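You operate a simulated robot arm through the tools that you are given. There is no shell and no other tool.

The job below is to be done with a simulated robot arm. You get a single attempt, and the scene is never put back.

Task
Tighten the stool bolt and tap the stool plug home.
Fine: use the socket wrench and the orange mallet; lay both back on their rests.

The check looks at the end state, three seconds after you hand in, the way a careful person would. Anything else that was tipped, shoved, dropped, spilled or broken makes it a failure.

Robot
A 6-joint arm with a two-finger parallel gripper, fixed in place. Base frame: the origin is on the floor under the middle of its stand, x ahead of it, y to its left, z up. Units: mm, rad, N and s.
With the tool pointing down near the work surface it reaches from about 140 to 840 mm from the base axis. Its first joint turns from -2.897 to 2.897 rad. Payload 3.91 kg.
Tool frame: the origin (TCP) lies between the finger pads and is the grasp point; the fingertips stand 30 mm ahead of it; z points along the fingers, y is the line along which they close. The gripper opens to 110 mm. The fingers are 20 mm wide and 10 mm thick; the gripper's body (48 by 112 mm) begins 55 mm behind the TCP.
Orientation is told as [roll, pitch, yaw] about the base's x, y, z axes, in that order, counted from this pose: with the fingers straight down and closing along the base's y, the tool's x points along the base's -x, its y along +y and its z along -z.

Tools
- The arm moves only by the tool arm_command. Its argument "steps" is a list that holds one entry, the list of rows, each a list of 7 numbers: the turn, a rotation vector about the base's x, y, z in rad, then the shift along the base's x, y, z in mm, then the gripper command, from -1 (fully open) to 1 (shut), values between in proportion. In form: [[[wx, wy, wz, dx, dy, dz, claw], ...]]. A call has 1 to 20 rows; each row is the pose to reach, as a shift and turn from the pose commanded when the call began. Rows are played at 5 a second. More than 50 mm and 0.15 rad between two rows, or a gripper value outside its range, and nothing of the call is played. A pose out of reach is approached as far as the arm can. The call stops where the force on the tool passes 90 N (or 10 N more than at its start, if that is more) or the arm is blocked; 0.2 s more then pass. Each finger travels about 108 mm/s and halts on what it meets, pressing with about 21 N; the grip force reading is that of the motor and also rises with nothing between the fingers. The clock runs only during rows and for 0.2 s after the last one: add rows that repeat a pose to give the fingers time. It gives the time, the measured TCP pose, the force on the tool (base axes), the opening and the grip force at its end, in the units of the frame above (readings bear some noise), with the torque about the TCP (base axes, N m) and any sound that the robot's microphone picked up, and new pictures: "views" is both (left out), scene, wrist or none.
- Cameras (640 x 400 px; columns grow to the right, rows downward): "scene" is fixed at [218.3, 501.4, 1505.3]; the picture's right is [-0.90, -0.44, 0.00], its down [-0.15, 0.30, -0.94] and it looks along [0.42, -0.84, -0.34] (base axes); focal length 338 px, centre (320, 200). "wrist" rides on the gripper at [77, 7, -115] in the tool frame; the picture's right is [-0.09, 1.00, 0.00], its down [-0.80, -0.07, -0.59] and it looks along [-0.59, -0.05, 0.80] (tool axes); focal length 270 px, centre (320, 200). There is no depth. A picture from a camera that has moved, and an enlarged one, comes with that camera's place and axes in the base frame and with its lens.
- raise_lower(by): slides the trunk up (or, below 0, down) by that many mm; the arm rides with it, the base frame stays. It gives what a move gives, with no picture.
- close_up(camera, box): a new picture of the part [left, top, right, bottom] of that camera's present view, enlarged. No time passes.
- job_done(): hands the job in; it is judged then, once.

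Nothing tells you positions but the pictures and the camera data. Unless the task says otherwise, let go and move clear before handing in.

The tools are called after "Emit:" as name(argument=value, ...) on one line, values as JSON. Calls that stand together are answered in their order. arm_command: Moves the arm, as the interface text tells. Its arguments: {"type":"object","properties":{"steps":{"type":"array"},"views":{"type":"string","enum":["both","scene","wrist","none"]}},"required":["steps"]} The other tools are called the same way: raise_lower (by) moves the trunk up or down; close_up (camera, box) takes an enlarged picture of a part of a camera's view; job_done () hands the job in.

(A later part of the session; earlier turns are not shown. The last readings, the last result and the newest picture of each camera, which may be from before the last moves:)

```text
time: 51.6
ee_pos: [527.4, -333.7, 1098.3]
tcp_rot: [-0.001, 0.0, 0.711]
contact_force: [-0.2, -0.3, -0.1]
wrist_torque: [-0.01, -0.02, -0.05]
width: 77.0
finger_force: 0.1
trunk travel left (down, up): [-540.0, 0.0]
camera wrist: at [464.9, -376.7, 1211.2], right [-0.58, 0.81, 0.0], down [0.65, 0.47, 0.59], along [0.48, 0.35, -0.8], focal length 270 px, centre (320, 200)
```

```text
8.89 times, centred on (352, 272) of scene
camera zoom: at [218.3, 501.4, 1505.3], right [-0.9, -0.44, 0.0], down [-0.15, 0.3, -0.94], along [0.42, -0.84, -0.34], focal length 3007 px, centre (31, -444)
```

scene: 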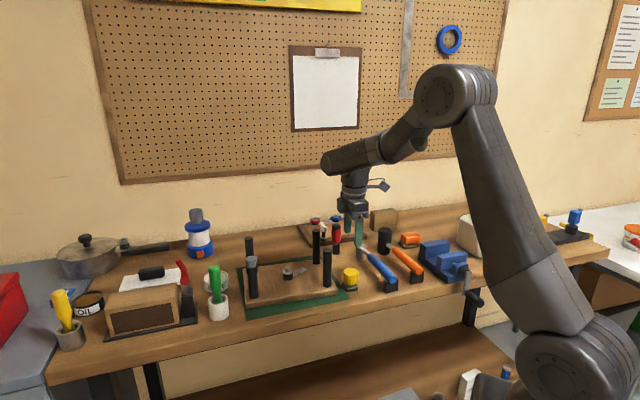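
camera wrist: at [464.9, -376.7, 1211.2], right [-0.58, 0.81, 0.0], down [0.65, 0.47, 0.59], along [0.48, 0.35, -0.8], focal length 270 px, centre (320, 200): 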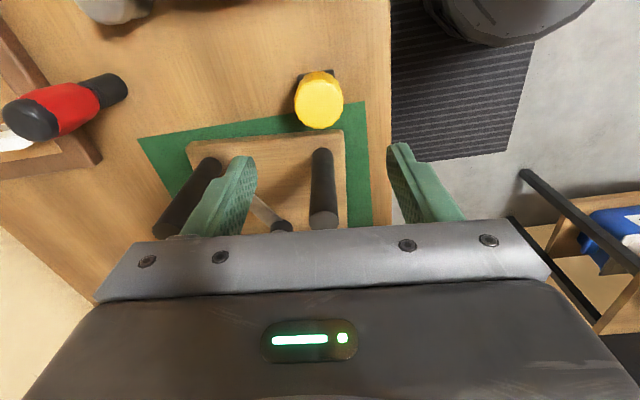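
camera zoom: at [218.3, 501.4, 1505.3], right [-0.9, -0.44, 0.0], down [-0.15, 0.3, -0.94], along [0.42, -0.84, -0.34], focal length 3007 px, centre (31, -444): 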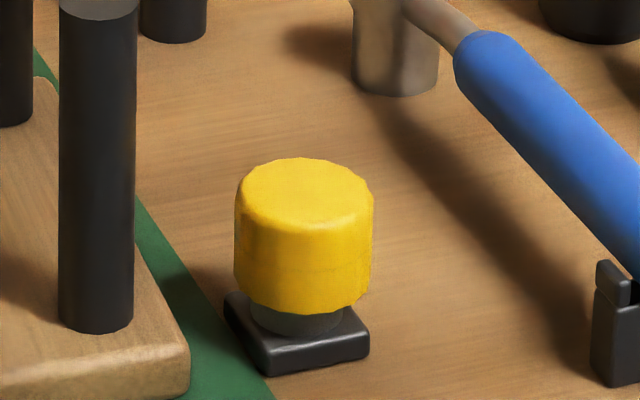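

The cap is back in place and locked. But comparing views, the stool seems to have shifted slightly, probably brushed by the gripper body while twisting. I'll measure that now.

Emit:
close_up(camera="scene", box=[240, 230, 345, 300])

Emit:
close_up(camera="scene", box=[220, 200, 380, 320])

```text
5.71 times, centred on (292, 265) of scene
camera zoom: at [218.3, 501.4, 1505.3], right [-0.9, -0.44, 0.0], down [-0.15, 0.3, -0.94], along [0.42, -0.84, -0.34], focal length 1933 px, centre (477, -171)
```

zoom: 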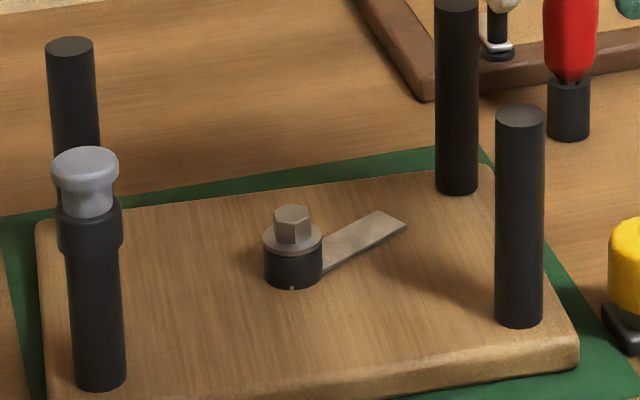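

```text
3.33 times, centred on (300, 260) of scene
camera zoom: at [218.3, 501.4, 1505.3], right [-0.9, -0.44, 0.0], down [-0.15, 0.3, -0.94], along [0.42, -0.84, -0.34], focal length 1128 px, centre (387, 0)
```

zoom: 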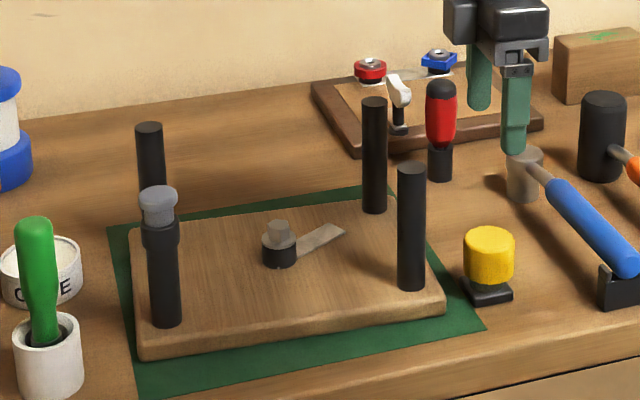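

The stool got nudged about 8 mm and turned by 2–3°, and I'll deal with that at the end. Next is the real socket wrench. I'll rotate the gripper so the fingers close across its blue handle and view it from above.

Emit:
arm_command(steps=[[[0, 0, 0, 0, 0, 20, -0.4], [0, 0, -0.14, -6, -11, 20, -0.4], [0, 0, -0.28, -11, -22, 20, -0.4], [0, 0, -0.42, -17, -33, 20, -0.4], [0, 0, -0.56, -22, -44, 20, -0.4], [0, 0, -0.7, -28, -55, 20, -0.4], [0, 0, -0.84, -34, -66, 20, -0.4], [0, 0, -0.98, -40, -77, 20, -0.4], [0, 0, -1.12, -45, -88, 20, -0.4], [0, 0, -1.26, -51, -99, 20, -0.4], [0, 0, -1.4, -57, -111, 10, -0.4], [0, 0, -1.51, -57, -111, 0, -0.4], [0, 0, -1.51, -57, -111, 0, -0.4]]])

Emit:
close_up(camera="wrist", box=[220, 0, 420, 240])

```text
time: 54.4
ee_pos: [469.7, -443.3, 1097.9]
tcp_rot: [0.0, 0.001, -0.801]
contact_force: [-0.8, -0.6, -0.7]
wrist_torque: [-0.01, 0.0, 0.02]
width: 77.2
finger_force: 0.1
trunk travel left (down, up): [-540.0, 0.0]
camera wrist: at [421.2, -383.4, 1211.5], right [0.78, 0.63, 0.0], down [0.51, -0.62, 0.59], along [0.37, -0.46, -0.8], focal length 270 px, centre (320, 200)
```

scene: 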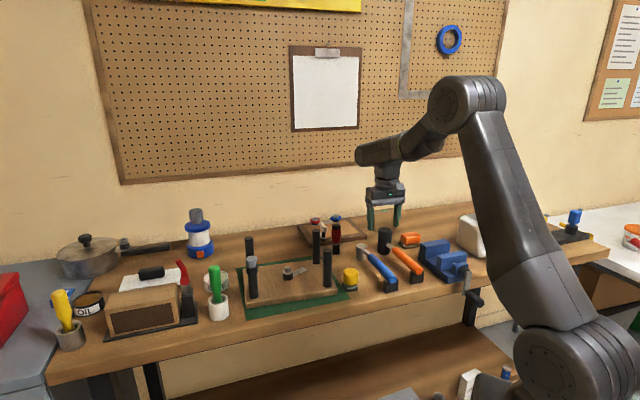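
wrist: 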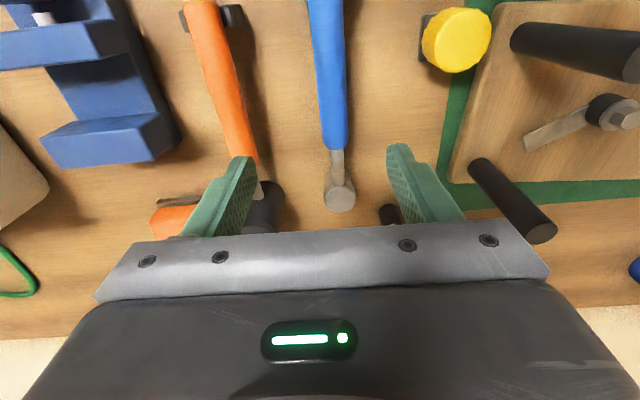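

```text
1.67 times, centred on (320, 120) of wrist
camera zoom: at [421.2, -383.4, 1211.5], right [0.78, 0.63, 0.0], down [0.51, -0.62, 0.59], along [0.37, -0.46, -0.8], focal length 450 px, centre (320, 333)
```

zoom: 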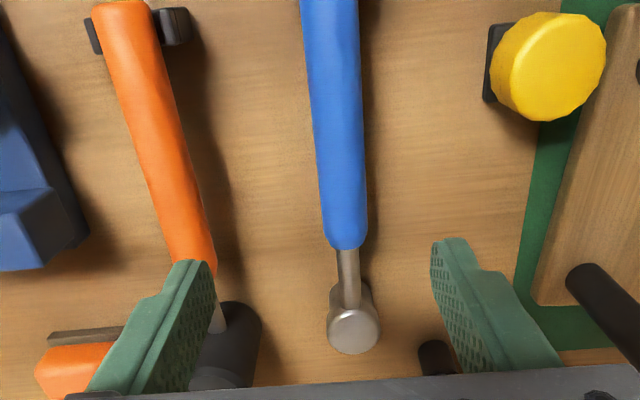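

The wrench's head is at about (559,-516), with its top near z=952, and the handle runs horizontally towards (398,-354) at z≈945. I'll line up over the handle about 95 mm from the head axis and descend.

Emit:
arm_command(steps=[[[0, 0, 0.012, 22, -5.2, 0, -0.4], [0, 0, 0.012, 22, -5.2, -40, -0.4], [0, 0, 0.012, 22, -5.2, -80, -0.4], [0, 0, 0.012, 22, -5.2, -80, -0.4]]])

Emit:
close_up(camera="scene", box=[345, 225, 415, 300])

```text
time: 55.4
ee_pos: [491.3, -447.6, 1017.5]
tcp_rot: [0.001, -0.001, -0.79]
contact_force: [0.5, 0.8, -0.2]
wrist_torque: [0.01, 0.02, 0.0]
width: 77.1
finger_force: 0.0
trunk travel left (down, up): [-540.0, 0.0]
camera wrist: at [442.6, -388.1, 1131.6], right [0.77, 0.64, 0.0], down [0.51, -0.62, 0.59], along [0.38, -0.46, -0.8], focal length 270 px, centre (320, 200)
```

scene: 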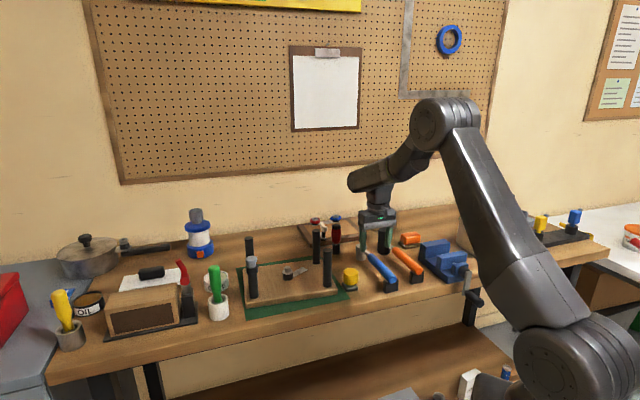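
wrist: 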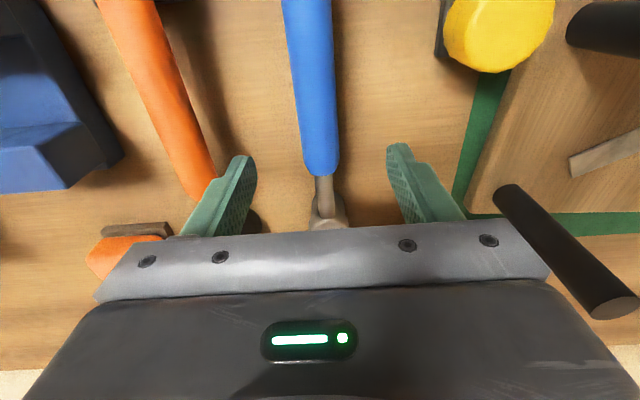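

```text
5.33 times, centred on (380, 262) of scene
camera zoom: at [218.3, 501.4, 1505.3], right [-0.9, -0.44, 0.0], down [-0.15, 0.3, -0.94], along [0.42, -0.84, -0.34], focal length 1804 px, centre (0, -133)
```

zoom: 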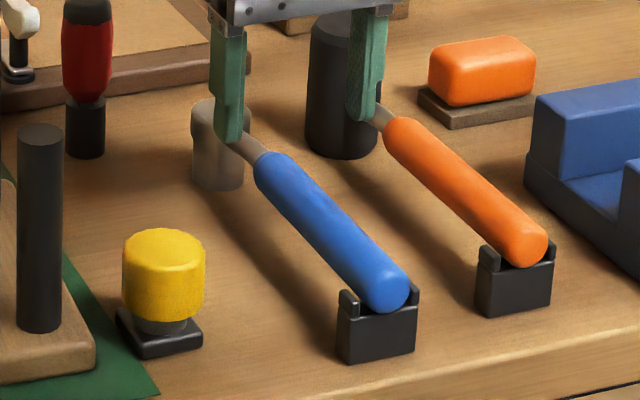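

The handle is centred between the fingers. I'll descend to the grip height.

Emit:
arm_command(steps=[[[0, 0, 0, 0, 0, -25, -0.4], [0, 0, 0, 0, 0, -45, -0.4], [0, 0, 0, 0, 0, -57, -0.4], [0, 0, 0, 0, 0, -57, -0.4]]])

Emit:
close_up(camera="scene", box=[345, 225, 415, 300])

```text
time: 56.4
ee_pos: [491.1, -448.7, 962.8]
tcp_rot: [-0.001, 0.0, -0.79]
contact_force: [0.4, 0.7, -0.1]
wrist_torque: [0.02, -0.03, 0.01]
width: 77.4
finger_force: 0.0
trunk travel left (down, up): [-540.0, 0.0]
camera wrist: at [442.3, -388.4, 1075.2], right [0.77, 0.64, 0.0], down [0.51, -0.62, 0.59], along [0.38, -0.46, -0.8], focal length 270 px, centre (320, 200)
```

scene: 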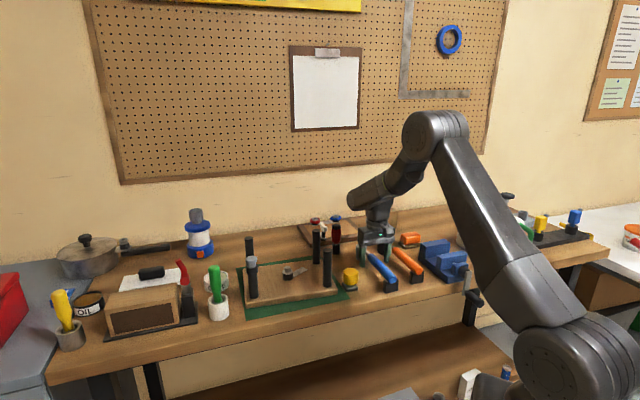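
wrist: 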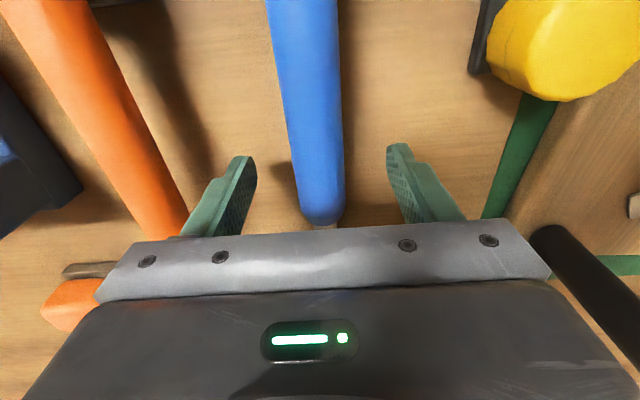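

```text
5.33 times, centred on (380, 262) of scene
camera zoom: at [218.3, 501.4, 1505.3], right [-0.9, -0.44, 0.0], down [-0.15, 0.3, -0.94], along [0.42, -0.84, -0.34], focal length 1804 px, centre (0, -133)
```

zoom: 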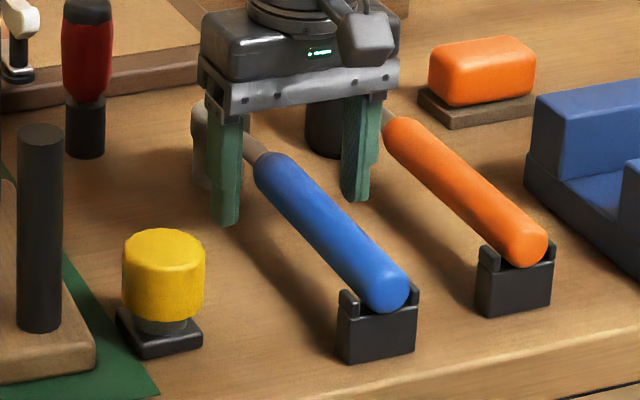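

Emit:
arm_command(steps=[[[0, 0, 0, 0, 0, 0, 0], [0, 0, 0, 0, 0, 0, 0.5], [0, 0, 0, 0, 0, 0, 1], [0, 0, 0, 0, 0, 0, 1], [0, 0, 0, 0, 0, 0, 1], [0, 0, 0, 0, 0, 0, 1]]], views="wrist")

Emit:
close_up(camera="scene", box=[345, 225, 415, 300])

```text
time: 57.8
ee_pos: [491.5, -447.6, 961.0]
tcp_rot: [0.001, 0.0, -0.789]
contact_force: [1.0, -0.8, 0.9]
wrist_torque: [0.31, 0.29, -0.22]
width: 26.9
finger_force: 21.3
trunk travel left (down, up): [-540.0, 0.0]
camera wrist: at [442.3, -388.4, 1075.5], right [0.77, 0.64, 0.0], down [0.51, -0.62, 0.59], along [0.38, -0.46, -0.8], focal length 270 px, centre (320, 200)
```

wrist: 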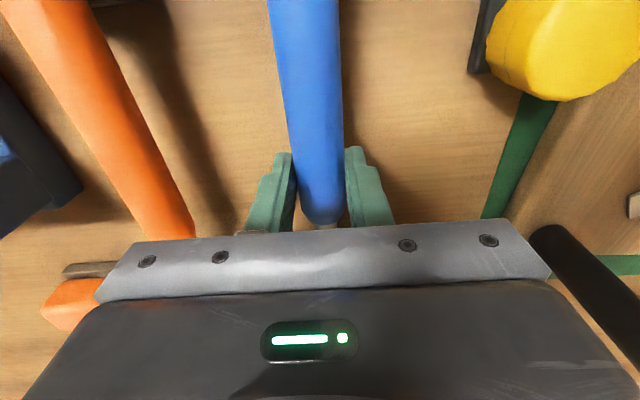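

```text
5.33 times, centred on (380, 262) of scene
camera zoom: at [218.3, 501.4, 1505.3], right [-0.9, -0.44, 0.0], down [-0.15, 0.3, -0.94], along [0.42, -0.84, -0.34], focal length 1804 px, centre (0, -133)
```

zoom: 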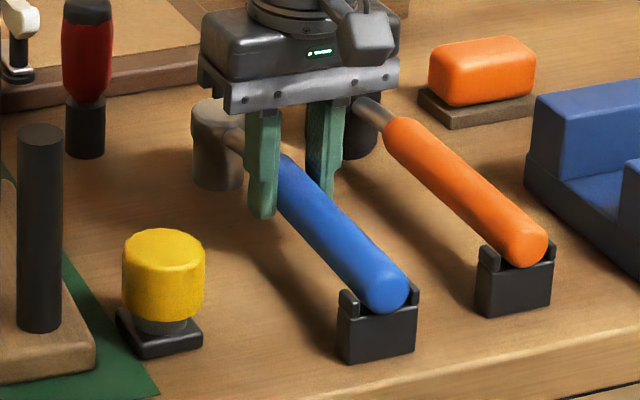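

I've got the handle (27 mm). I'll record this rest pose (≈491.3,-448.2,961.5, yaw -0.789) and lift slowly to see how it balances.

Emit:
arm_command(steps=[[[0, 0, 0, 0, 0, 5, 1], [0, 0, 0, 0, 0, 10, 1], [0, 0, 0, 0, 0, 20, 1], [0, 0, 0, 0, 0, 30, 1], [0, 0, 0, 0, 0, 30, 1]]], views="wrist")

Emit:
close_up(camera="scene", box=[345, 225, 415, 300])

```text
time: 59.0
ee_pos: [491.5, -449.1, 992.9]
tcp_rot: [0.0, -0.002, -0.789]
contact_force: [1.0, -1.3, -1.4]
wrist_torque: [0.02, 0.01, -0.21]
width: 27.1
finger_force: 21.6
trunk travel left (down, up): [-540.0, 0.0]
camera wrist: at [442.6, -388.7, 1105.5], right [0.77, 0.64, 0.0], down [0.51, -0.62, 0.59], along [0.38, -0.46, -0.8], focal length 270 px, centre (320, 200)
```

wrist: 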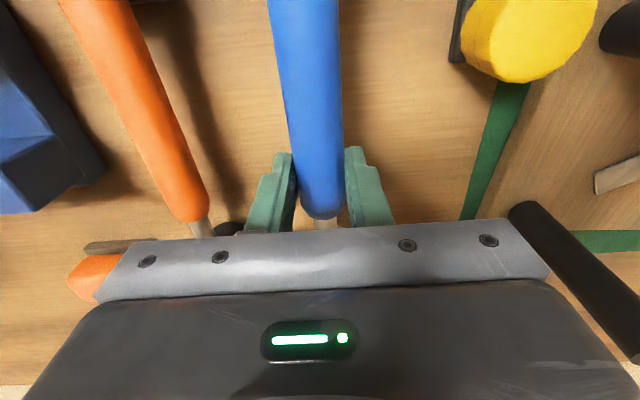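

```text
5.33 times, centred on (380, 262) of scene
camera zoom: at [218.3, 501.4, 1505.3], right [-0.9, -0.44, 0.0], down [-0.15, 0.3, -0.94], along [0.42, -0.84, -0.34], focal length 1804 px, centre (0, -133)
```

zoom: 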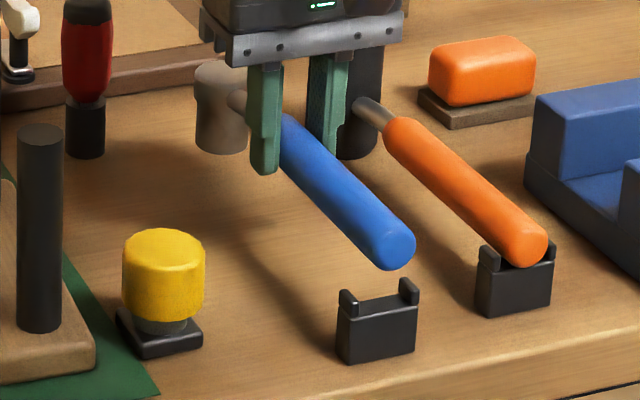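

The wrench lifts level. Now I'll measure the bolt's current position with the same enlargement I used at the start.

Emit:
close_up(camera="scene", box=[274, 258, 314, 283])

Emit:
close_up(camera="scene", box=[345, 225, 385, 265])

```text
16.00 times, centred on (294, 270) of scene
camera zoom: at [218.3, 501.4, 1505.3], right [-0.9, -0.44, 0.0], down [-0.15, 0.3, -0.94], along [0.42, -0.84, -0.34], focal length 5412 px, centre (736, -928)
```

zoom: 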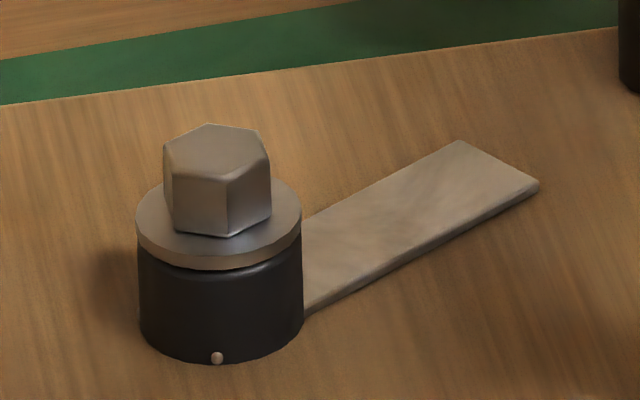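

```text
10.00 times, centred on (365, 245) of scene
camera zoom: at [218.3, 501.4, 1505.3], right [-0.9, -0.44, 0.0], down [-0.15, 0.3, -0.94], along [0.42, -0.84, -0.34], focal length 3382 px, centre (-130, -250)
```

zoom: 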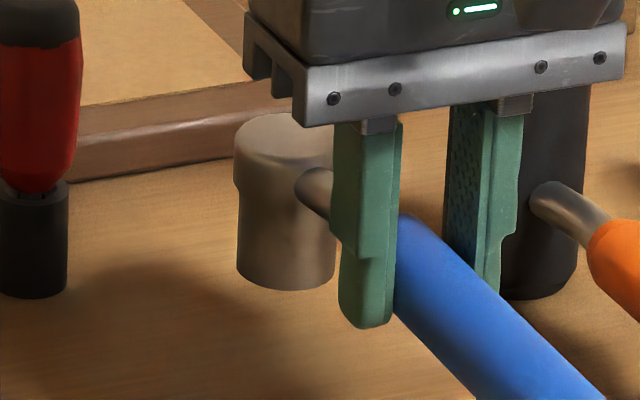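

The bolt has moved to about (710.5,-266). I'll raise the wrench well above the leg tops and move beside the bolt to measure it with the wrist camera.

Emit:
arm_command(steps=[[[0, 0, 0, 0, 0, 40, 1], [0, 0, 0, 0, 0, 85, 1], [0, 0, 0, 0, 0, 130, 1], [0, 0, 0, 34, 27, 135, 1], [0, 0, 0, 68, 54, 135, 1], [0, 0, 0, 102, 81, 135, 1], [0, 0, 0, 136, 108, 135, 1], [0, 0, 0, 165, 130, 135, 1], [0, 0, 0, 184, 148, 135, 1], [0, 0, 0, 184, 148, 135, 1]]])

Emit:
close_up(camera="wrist", box=[340, 40, 480, 180])

```text
time: 61.2
ee_pos: [676.4, -301.3, 1125.9]
tcp_rot: [-0.001, 0.0, -0.789]
contact_force: [-0.3, -0.1, -2.5]
wrist_torque: [-0.02, 0.04, -0.24]
width: 27.0
finger_force: 21.5
trunk travel left (down, up): [-540.0, 0.0]
camera wrist: at [627.2, -241.0, 1240.2], right [0.77, 0.64, 0.0], down [0.51, -0.62, 0.59], along [0.38, -0.46, -0.8], focal length 270 px, centre (320, 200)
```

scene: 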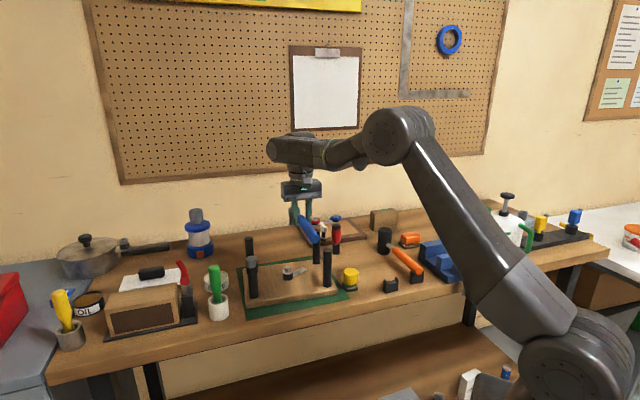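
wrist: 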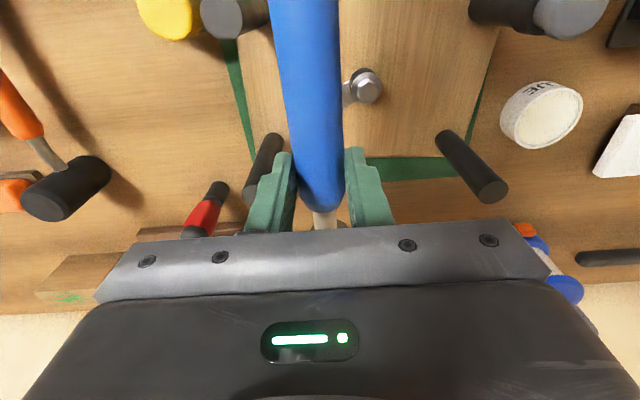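

```text
2.86 times, centred on (410, 110) of wrist
camera zoom: at [627.2, -241.0, 1240.2], right [0.77, 0.64, 0.0], down [0.51, -0.62, 0.59], along [0.38, -0.46, -0.8], focal length 772 px, centre (63, 457)
```

zoom: 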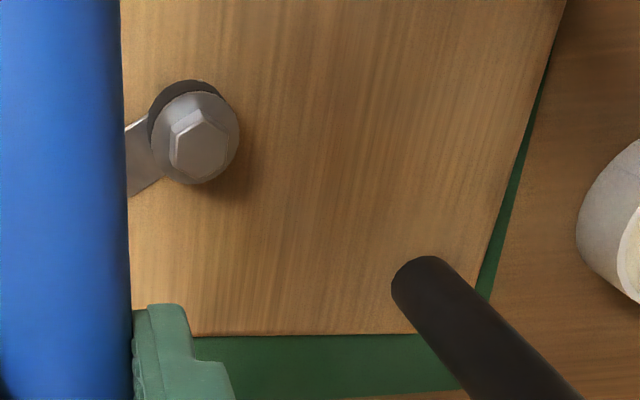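

The bolt measures (711,-266). I'll place the wrench with its handle pointing out between the two front legs, start angled towards the right-hand leg so I can swing clockwise, and stop just above the hex to check alignment.

Emit:
arm_command(steps=[[[0, 0, 0.11, -14, 17, 0, 1], [0, 0, 0.22, -28, 34, 0, 1], [0, 0, 0.33, -42, 51, 0, 1], [0, 0, 0.437, -55.4, 67.9, 0, 1], [0, 0, 0.437, -55.4, 67.9, 0, 1], [0, 0, 0.437, -55.4, 67.9, -30, 1], [0, 0, 0.437, -55.4, 67.9, -60, 1], [0, 0, 0.437, -55.4, 67.9, -90, 1], [0, 0, 0.437, -55.4, 67.9, -90, 1]]])

Emit:
close_up(camera="scene", box=[250, 220, 340, 300])

Emit:
close_up(camera="scene", box=[270, 240, 318, 284])

```text
time: 63.2
ee_pos: [622.4, -232.3, 1035.5]
tcp_rot: [-0.001, -0.001, -0.351]
contact_force: [0.2, -0.7, -2.7]
wrist_torque: [-0.04, 0.02, -0.23]
width: 26.5
finger_force: 20.9
trunk travel left (down, up): [-540.0, 0.0]
camera wrist: at [551.7, -199.4, 1149.3], right [0.43, 0.91, 0.0], down [0.73, -0.34, 0.59], along [0.54, -0.25, -0.8], focal length 270 px, centre (320, 200)
```

scene: 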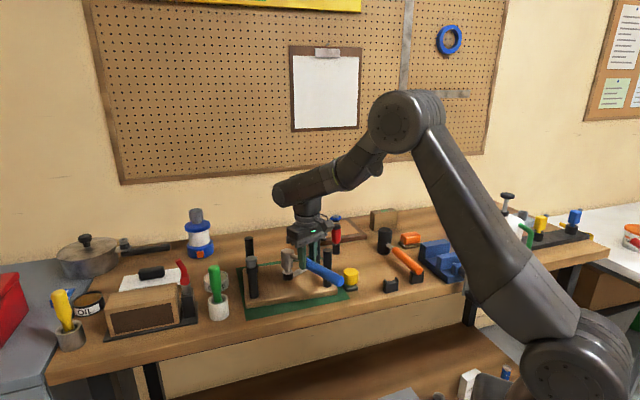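
wrist: 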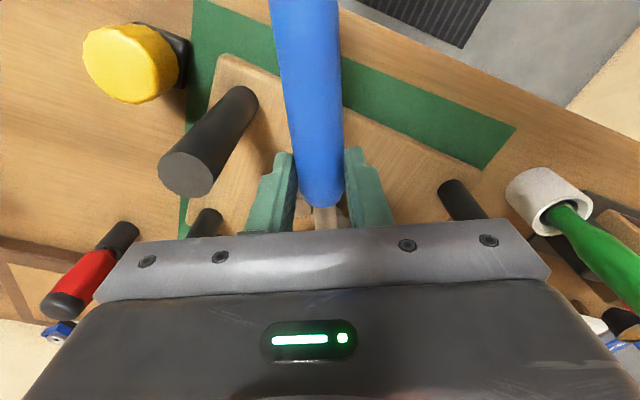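

```text
5.00 times, centred on (295, 260) of scene
camera zoom: at [218.3, 501.4, 1505.3], right [-0.9, -0.44, 0.0], down [-0.15, 0.3, -0.94], along [0.42, -0.84, -0.34], focal length 1691 px, centre (445, -100)
```

zoom: 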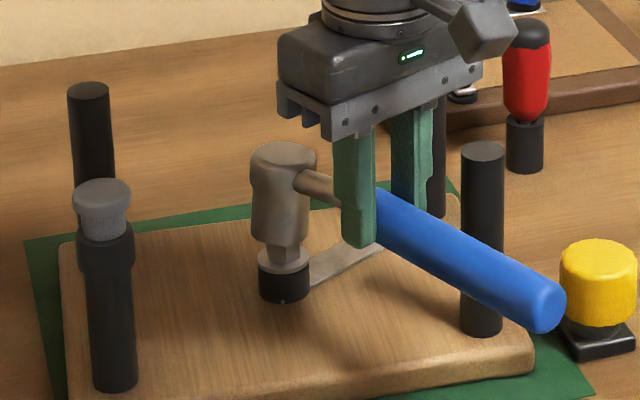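

```text
9.09 times, centred on (294, 262) of scene
camera zoom: at [218.3, 501.4, 1505.3], right [-0.9, -0.44, 0.0], down [-0.15, 0.3, -0.94], along [0.42, -0.84, -0.34], focal length 3075 px, centre (556, -364)
```

zoom: 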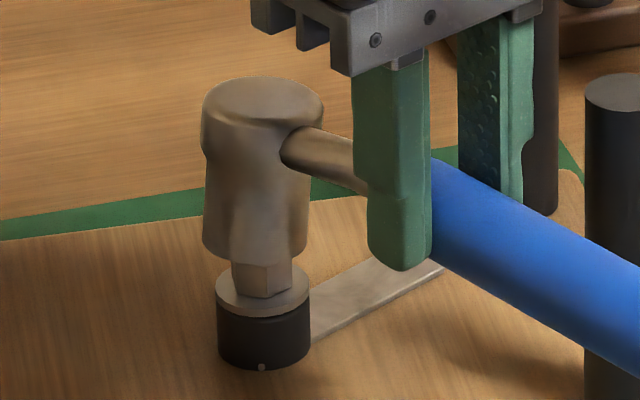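

The socket hovers over the bolt. I'll zoom further to judge the alignment and any tilt precisely.

Emit:
close_up(camera="scene", box=[276, 245, 304, 280])

Emit:
close_up(camera="wrist", box=[250, 130, 400, 240])

```text
11.43 times, centred on (290, 262) of scene
camera zoom: at [218.3, 501.4, 1505.3], right [-0.9, -0.44, 0.0], down [-0.15, 0.3, -0.94], along [0.42, -0.84, -0.34], focal length 3866 px, centre (663, -514)
```

zoom: 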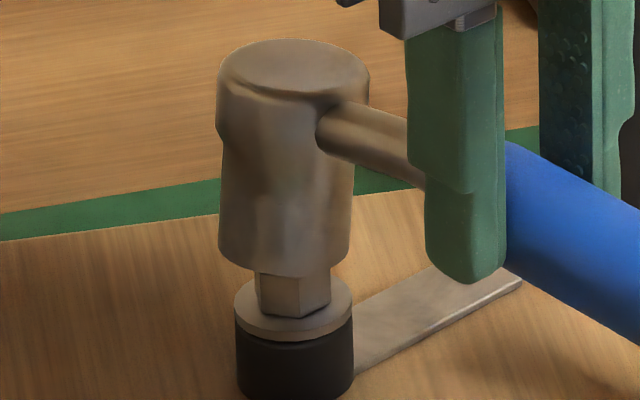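

```text
3.64 times, centred on (325, 185) of wrist
camera zoom: at [551.7, -199.4, 1149.3], right [0.43, 0.91, 0.0], down [0.73, -0.34, 0.59], along [0.54, -0.25, -0.8], focal length 983 px, centre (302, 254)
```

zoom: 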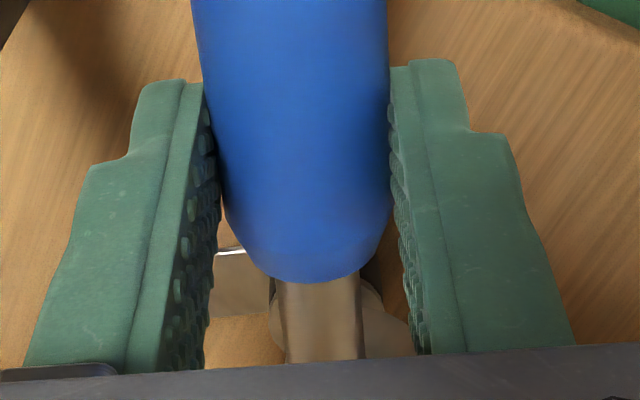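

The socket is now about 3 mm above the hex, slightly left of it and tilted about 5° in view. I'll shift 2 mm to centre it and lower gently until I feel contact.

Emit:
arm_command(steps=[[[0, 0, 0, -1.9, -0.95, 0, 1], [0, 0, 0, -1.9, -0.95, -2, 1], [0, 0, 0, -1.9, -0.95, -4, 1], [0, 0, 0, -1.9, -0.95, -6, 1], [0, 0, 0, -1.9, -0.95, -6, 1]]], views="none")

Emit:
close_up(camera="scene", box=[276, 245, 304, 280])

```text
time: 64.4
ee_pos: [618.3, -236.2, 1030.2]
tcp_rot: [-0.002, -0.002, -0.353]
contact_force: [-1.7, -2.0, 5.1]
wrist_torque: [-0.4, -0.5, -0.21]
width: 25.7
finger_force: 20.4
trunk travel left (down, up): [-540.0, 0.0]
```

```text
11.43 times, centred on (290, 262) of scene
camera zoom: at [218.3, 501.4, 1505.3], right [-0.9, -0.44, 0.0], down [-0.15, 0.3, -0.94], along [0.42, -0.84, -0.34], focal length 3866 px, centre (663, -514)
```

zoom: 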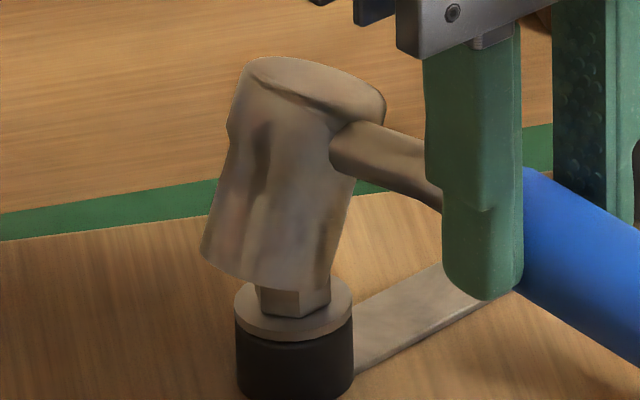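

Contact made the wrench roll in the grip (the head tilts), so the alignment was off. I'll lift clear and look at how it hangs freely.

Emit:
arm_command(steps=[[[0, 0, 0, 2, 1, 6, 1], [0, 0, 0, 2, 1, 16, 1], [0, 0, 0, 2, 1, 30, 1], [0, 0, 0, 2, 1, 30, 1]]], views="wrist")

Emit:
close_up(camera="scene", box=[270, 230, 318, 274])

```text
time: 65.4
ee_pos: [621.9, -233.3, 1059.5]
tcp_rot: [0.0, 0.0, -0.352]
contact_force: [-0.4, -0.6, -3.6]
wrist_torque: [-0.02, 0.02, 0.01]
width: 25.5
finger_force: 20.3
trunk travel left (down, up): [-540.0, 0.0]
camera wrist: at [551.2, -199.1, 1173.0], right [0.43, 0.91, 0.0], down [0.73, -0.34, 0.59], along [0.54, -0.25, -0.8], focal length 270 px, centre (320, 200)
```

wrist: 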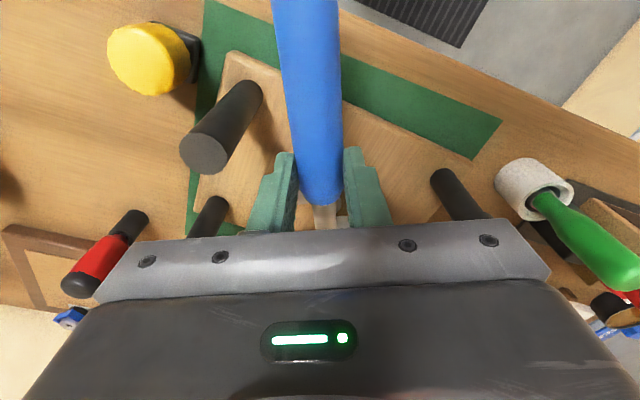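

```text
9.09 times, centred on (294, 252) of scene
camera zoom: at [218.3, 501.4, 1505.3], right [-0.9, -0.44, 0.0], down [-0.15, 0.3, -0.94], along [0.42, -0.84, -0.34], focal length 3075 px, centre (556, -273)
```

zoom: 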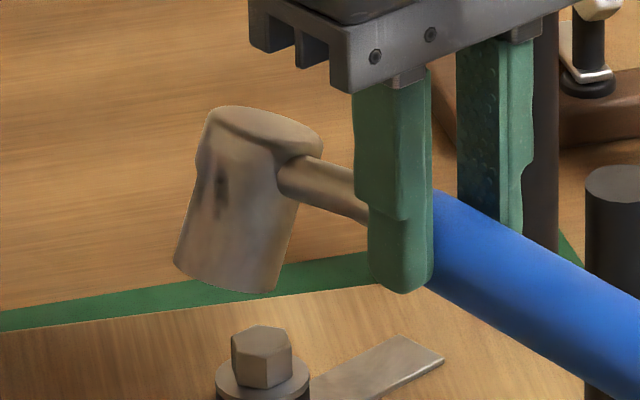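

The wrench has rolled about 15° in the fingers, so my grip was too near the fingertips. I'll take it back to its rest, set it down straight and regrip deeper.

Emit:
arm_command(steps=[[[0, 0, 0, 0, 0, 40, 1], [0, 0, 0, 0, 0, 75, 1], [0, 0, -0.07, -19, -30, 75, 1], [0, 0, -0.14, -37, -61, 75, 1], [0, 0, -0.21, -56, -92, 75, 1], [0, 0, -0.28, -75, -123, 75, 1], [0, 0, -0.35, -93, -153, 75, 1], [0, 0, -0.4, -112, -184, 75, 1], [0, 0, -0.437, -130.6, -214.9, 75, 1], [0, 0, -0.437, -130.6, -214.9, 40, 1], [0, 0, -0.437, -130.6, -214.9, 0, 1], [0, 0, -0.437, -130.6, -214.9, -40, 1], [0, 0, -0.437, -130.6, -214.9, -60, 1], [0, 0, -0.437, -130.6, -214.9, -60, 1]]])

Emit:
close_up(camera="scene", box=[345, 225, 415, 300])

```text
time: 68.4
ee_pos: [490.4, -449.2, 1000.6]
tcp_rot: [0.001, 0.0, -0.789]
contact_force: [0.5, 1.0, -2.9]
wrist_torque: [-0.01, 0.01, 0.01]
width: 25.3
finger_force: 20.9
trunk travel left (down, up): [-540.0, 0.0]
camera wrist: at [440.3, -388.8, 1113.2], right [0.77, 0.64, 0.0], down [0.51, -0.62, 0.59], along [0.38, -0.46, -0.8], focal length 270 px, centre (320, 200)
```

scene: 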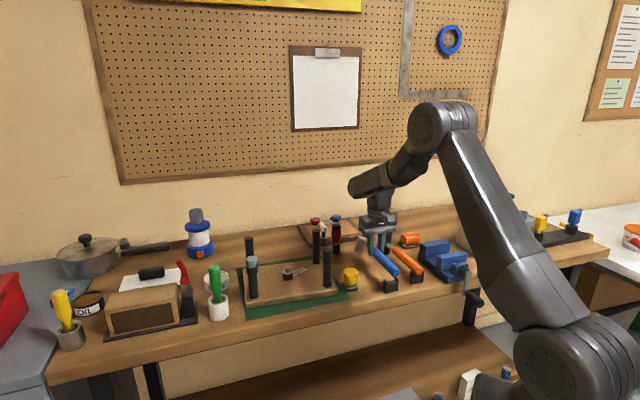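
wrist: 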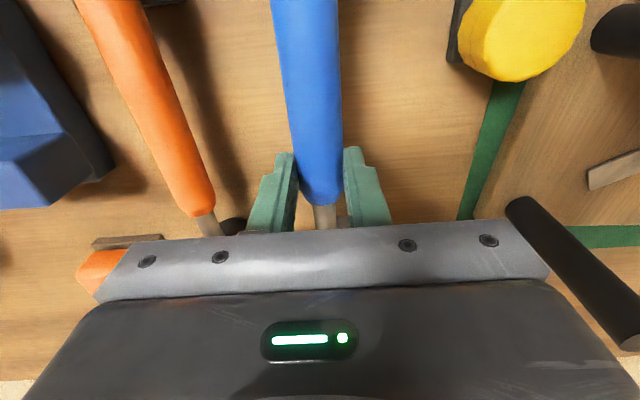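

```text
5.33 times, centred on (380, 262) of scene
camera zoom: at [218.3, 501.4, 1505.3], right [-0.9, -0.44, 0.0], down [-0.15, 0.3, -0.94], along [0.42, -0.84, -0.34], focal length 1804 px, centre (0, -133)
```

zoom: 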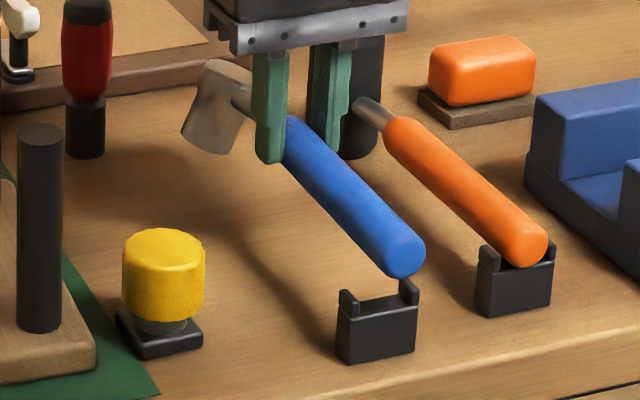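

The head hangs about 20° rolled. I'll counter-rotate the gripper about the handle axis so the socket stands vertical before setting it down.

Emit:
arm_command(steps=[[[-0.07, 0.07, 0, 2, 2, 5, 1], [-0.14, 0.14, 0, 3, 3, 5, 1], [-0.21, 0.21, 0, 4.5, 4.5, 5, 1], [-0.21, 0.21, 0, 4.5, 4.5, 5, 1]]], views="none")

Emit:
close_up(camera="scene", box=[345, 225, 415, 300])

Emit:
close_up(camera="scene", box=[348, 225, 384, 260])

```text
time: 69.4
ee_pos: [495.2, -444.6, 1004.3]
tcp_rot: [-0.3, 0.0, -0.79]
contact_force: [-0.6, -0.2, -3.2]
wrist_torque: [-0.03, -0.02, 0.0]
width: 25.6
finger_force: 20.9
trunk travel left (down, up): [-540.0, 0.0]
```

```text
5.33 times, centred on (380, 262) of scene
camera zoom: at [218.3, 501.4, 1505.3], right [-0.9, -0.44, 0.0], down [-0.15, 0.3, -0.94], along [0.42, -0.84, -0.34], focal length 1804 px, centre (0, -133)
```

zoom: 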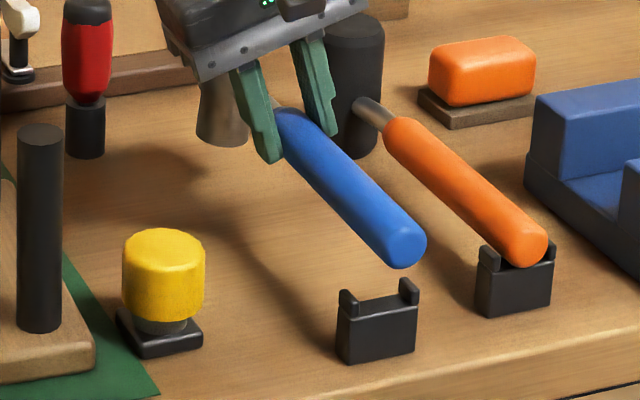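

```text
11.43 times, centred on (366, 242) of scene
camera zoom: at [218.3, 501.4, 1505.3], right [-0.9, -0.44, 0.0], down [-0.15, 0.3, -0.94], along [0.42, -0.84, -0.34], focal length 3866 px, centre (-206, -286)
```

zoom: 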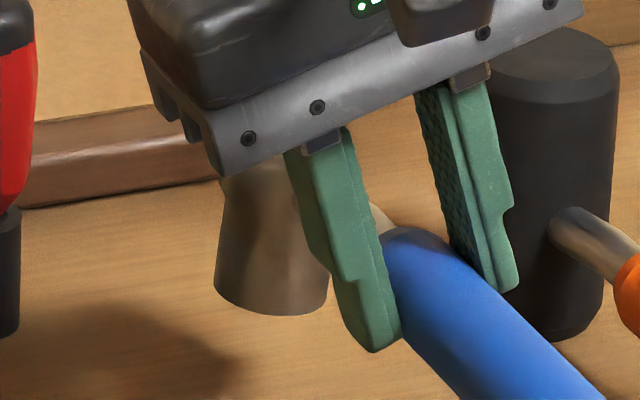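

Emit:
arm_command(steps=[[[-0.04, 0.04, -0.039, 3.5, 3.5, 0, 1], [-0.04, 0.04, -0.039, 3.5, 3.5, -10, 1], [-0.04, 0.04, -0.039, 3.5, 3.5, -15, 1], [-0.04, 0.04, -0.039, 3.5, 3.5, -15, 1]]], views="wrist")

Emit:
close_up(camera="scene", box=[345, 225, 415, 300])

Emit:
close_up(camera="scene", box=[348, 230, 384, 265])

```text
time: 70.4
ee_pos: [498.0, -438.9, 990.2]
tcp_rot: [-0.354, -0.002, -0.828]
contact_force: [-0.3, -0.2, -2.5]
wrist_torque: [0.01, -0.03, -0.01]
width: 25.5
finger_force: 21.3
trunk travel left (down, up): [-540.0, 0.0]
camera wrist: at [480.3, -350.8, 1094.0], right [0.75, 0.57, -0.34], down [0.64, -0.49, 0.58], along [0.16, -0.66, -0.74], focal length 270 px, centre (320, 200)
```

wrist: 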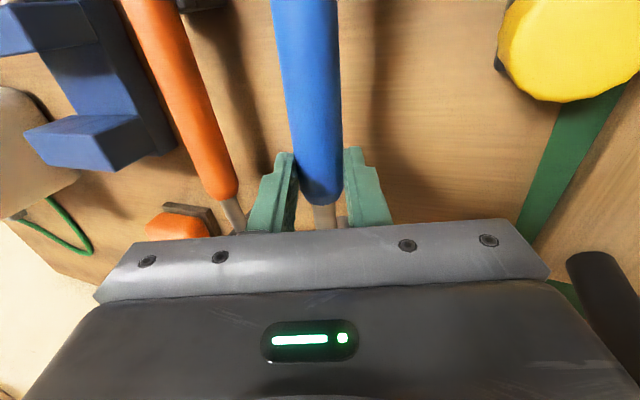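

```text
5.33 times, centred on (380, 262) of scene
camera zoom: at [218.3, 501.4, 1505.3], right [-0.9, -0.44, 0.0], down [-0.15, 0.3, -0.94], along [0.42, -0.84, -0.34], focal length 1804 px, centre (0, -133)
```

zoom: 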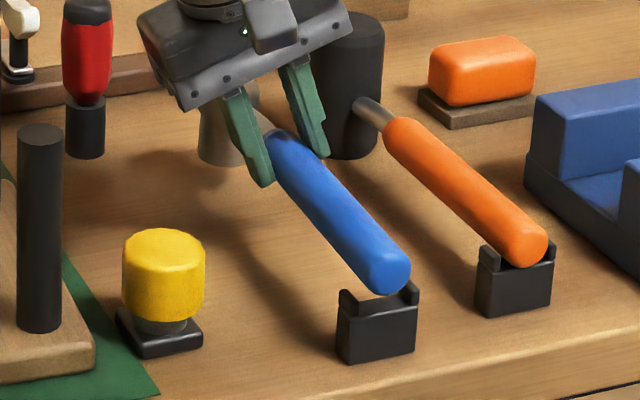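

```text
11.43 times, centred on (366, 248) of scene
camera zoom: at [218.3, 501.4, 1505.3], right [-0.9, -0.44, 0.0], down [-0.15, 0.3, -0.94], along [0.42, -0.84, -0.34], focal length 3866 px, centre (-206, -343)
```

zoom: 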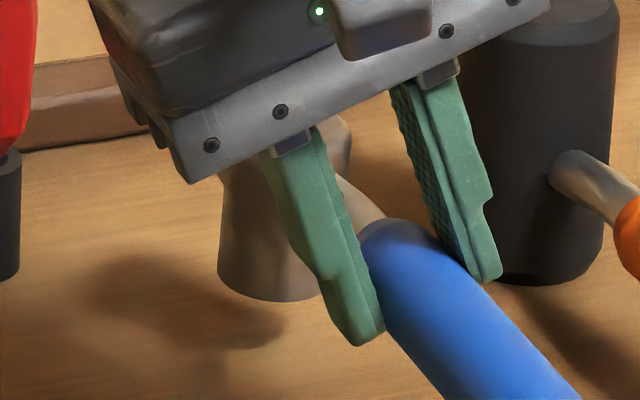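

Emit:
arm_command(steps=[[[0, 0, 0, 1.3, 0.7, -4, 1], [0, 0, 0, 1.3, 0.7, -8, 1], [0, 0, 0, 1.3, 0.7, -10, 1], [0, 0, 0, 1.3, 0.7, -10, 1]]], views="none")

Emit:
close_up(camera="scene", box=[345, 225, 415, 300])

```text
time: 71.4
ee_pos: [498.4, -439.8, 980.1]
tcp_rot: [-0.355, -0.002, -0.827]
contact_force: [0.1, -0.8, -2.5]
wrist_torque: [0.0, -0.02, 0.02]
width: 25.8
finger_force: 21.3
trunk travel left (down, up): [-540.0, 0.0]
```

```text
5.33 times, centred on (380, 262) of scene
camera zoom: at [218.3, 501.4, 1505.3], right [-0.9, -0.44, 0.0], down [-0.15, 0.3, -0.94], along [0.42, -0.84, -0.34], focal length 1804 px, centre (0, -133)
```

zoom: 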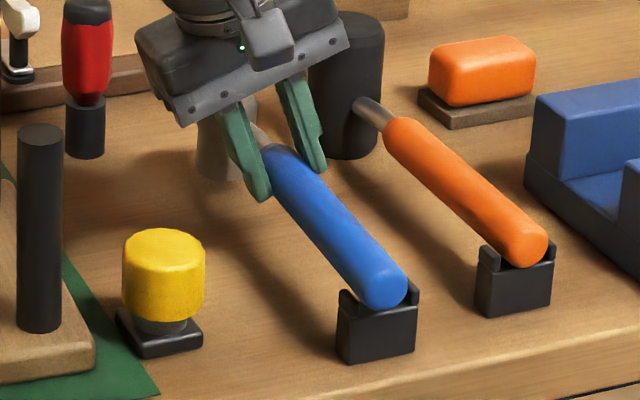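

Emit:
arm_command(steps=[[[0, 0, 0, 0, 0, -1.5, 1], [0, 0, 0, 0, 0, -3, 1], [0, 0, 0, 0, 0, -3, 1]]], views="none")

```text
time: 72.2
ee_pos: [499.4, -439.0, 977.6]
tcp_rot: [-0.354, -0.001, -0.827]
contact_force: [1.5, 0.3, -2.0]
wrist_torque: [0.01, 0.04, 0.01]
width: 25.6
finger_force: 20.5
trunk travel left (down, up): [-540.0, 0.0]
```

Emit:
arm_command(steps=[[[0, 0, 0, 0, 0, -1.5, 1], [0, 0, 0, 0, 0, -3, 1], [0, 0, 0, 0, 0, -3, 1]]], views="none")

Emit:
close_up(camera="scene", box=[345, 225, 415, 300])

```text
time: 73.0
ee_pos: [500.0, -438.3, 974.3]
tcp_rot: [-0.354, -0.002, -0.827]
contact_force: [0.0, -4.0, 2.8]
wrist_torque: [0.45, 0.45, 0.23]
width: 25.6
finger_force: 21.0
trunk travel left (down, up): [-540.0, 0.0]
```

```text
5.33 times, centred on (380, 262) of scene
camera zoom: at [218.3, 501.4, 1505.3], right [-0.9, -0.44, 0.0], down [-0.15, 0.3, -0.94], along [0.42, -0.84, -0.34], focal length 1804 px, centre (0, -133)
```

zoom: 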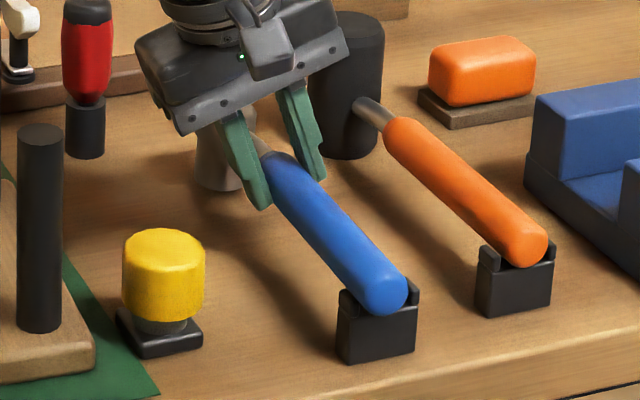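

The handle end has touched its rest. I'll ease down slightly and release slowly so it settles.

Emit:
arm_command(steps=[[[0, 0, 0, 0, 0, -1.5, 1], [0, 0, 0, 0, 0, -1.5, 0.6], [0, 0, 0, 0, 0, -1.5, 0.45], [0, 0, 0, 0, 0, -1.5, 0.3], [0, 0, 0, 0, 0, -1.5, 0.1], [0, 0, 0, 0, 0, -1.5, -0.1], [0, 0, 0, 0, 0, -1.5, -0.4], [0, 0, 0, 0, 0, -1.5, -0.4]]], views="wrist")

Emit:
close_up(camera="scene", box=[345, 225, 415, 300])

```text
time: 74.8
ee_pos: [499.0, -438.9, 972.7]
tcp_rot: [-0.355, -0.002, -0.828]
contact_force: [0.6, -0.7, -0.2]
wrist_torque: [0.0, 0.0, -0.01]
width: 77.1
finger_force: 0.1
trunk travel left (down, up): [-540.0, 0.0]
camera wrist: at [481.2, -350.3, 1076.8], right [0.75, 0.57, -0.34], down [0.64, -0.49, 0.58], along [0.16, -0.66, -0.74], focal length 270 px, centre (320, 200)
```

wrist: 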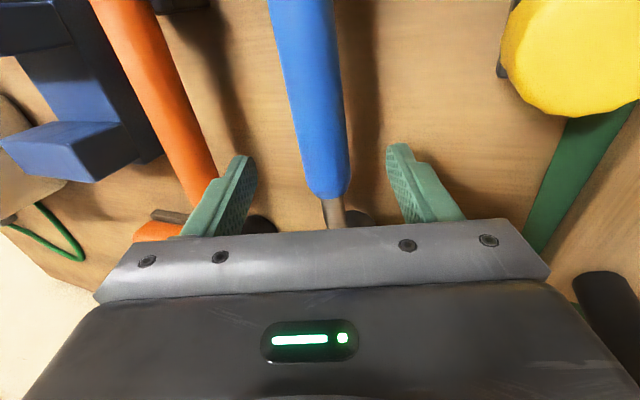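

```text
5.33 times, centred on (380, 262) of scene
camera zoom: at [218.3, 501.4, 1505.3], right [-0.9, -0.44, 0.0], down [-0.15, 0.3, -0.94], along [0.42, -0.84, -0.34], focal length 1804 px, centre (0, -133)
```

zoom: 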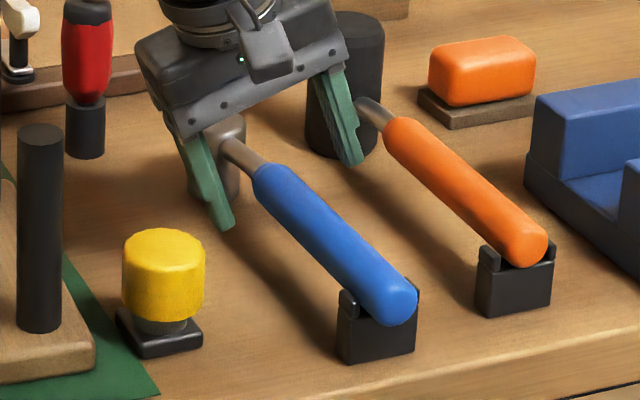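

The wrench is upright and back on its rest. I'll rise, straighten the gripper and take a clean overhead view to regrip it properly.

Emit:
arm_command(steps=[[[0, 0, 0, 0, 0, 25, -0.4], [0, 0, 0, 0, 0, 50, -0.4], [0.08, -0.087, 0, -1, -1, 80, -0.4], [0.16, -0.175, 0, -2, -2, 110, -0.4], [0.24, -0.262, 0, -3, -3, 130, -0.4], [0.24, -0.262, 0, -3, -3, 130, -0.4]]])

Emit:
close_up(camera="wrist", box=[220, 0, 420, 240])

Emit:
close_up(camera="scene", box=[345, 225, 415, 300])

```text
time: 76.2
ee_pos: [497.3, -441.6, 1102.2]
tcp_rot: [0.004, -0.004, -0.825]
contact_force: [-0.6, -0.3, -0.2]
wrist_torque: [0.0, 0.01, 0.01]
width: 76.8
finger_force: 0.0
trunk travel left (down, up): [-540.0, 0.0]
camera wrist: at [448.9, -380.1, 1215.4], right [0.79, 0.61, 0.0], down [0.49, -0.64, 0.6], along [0.37, -0.47, -0.8], focal length 270 px, centre (320, 200)
```

scene: 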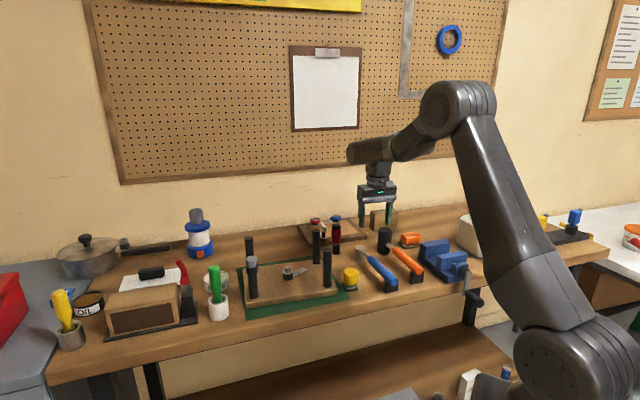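
wrist: 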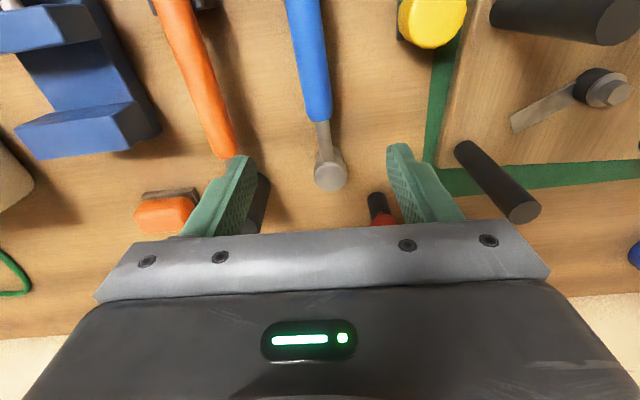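

```text
1.67 times, centred on (320, 120) of wrist
camera zoom: at [448.9, -380.1, 1215.4], right [0.79, 0.61, 0.0], down [0.49, -0.64, 0.6], along [0.37, -0.47, -0.8], focal length 450 px, centre (320, 333)
```

zoom: 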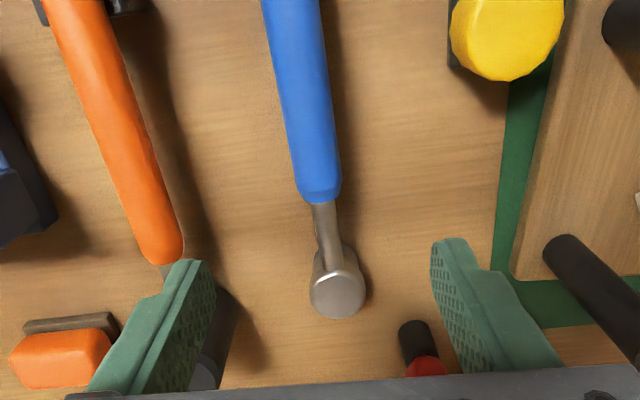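

```text
5.33 times, centred on (380, 262) of scene
camera zoom: at [218.3, 501.4, 1505.3], right [-0.9, -0.44, 0.0], down [-0.15, 0.3, -0.94], along [0.42, -0.84, -0.34], focal length 1804 px, centre (0, -133)
```

zoom: 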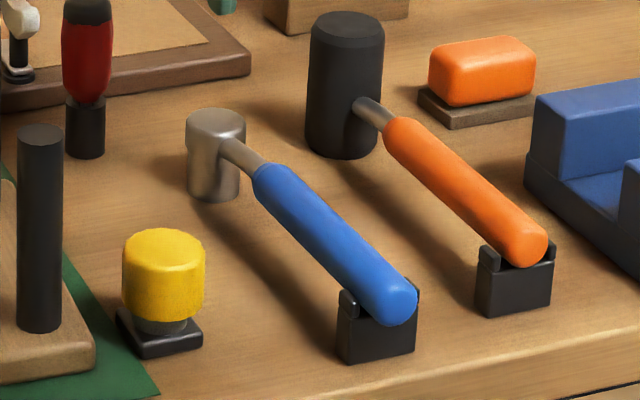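

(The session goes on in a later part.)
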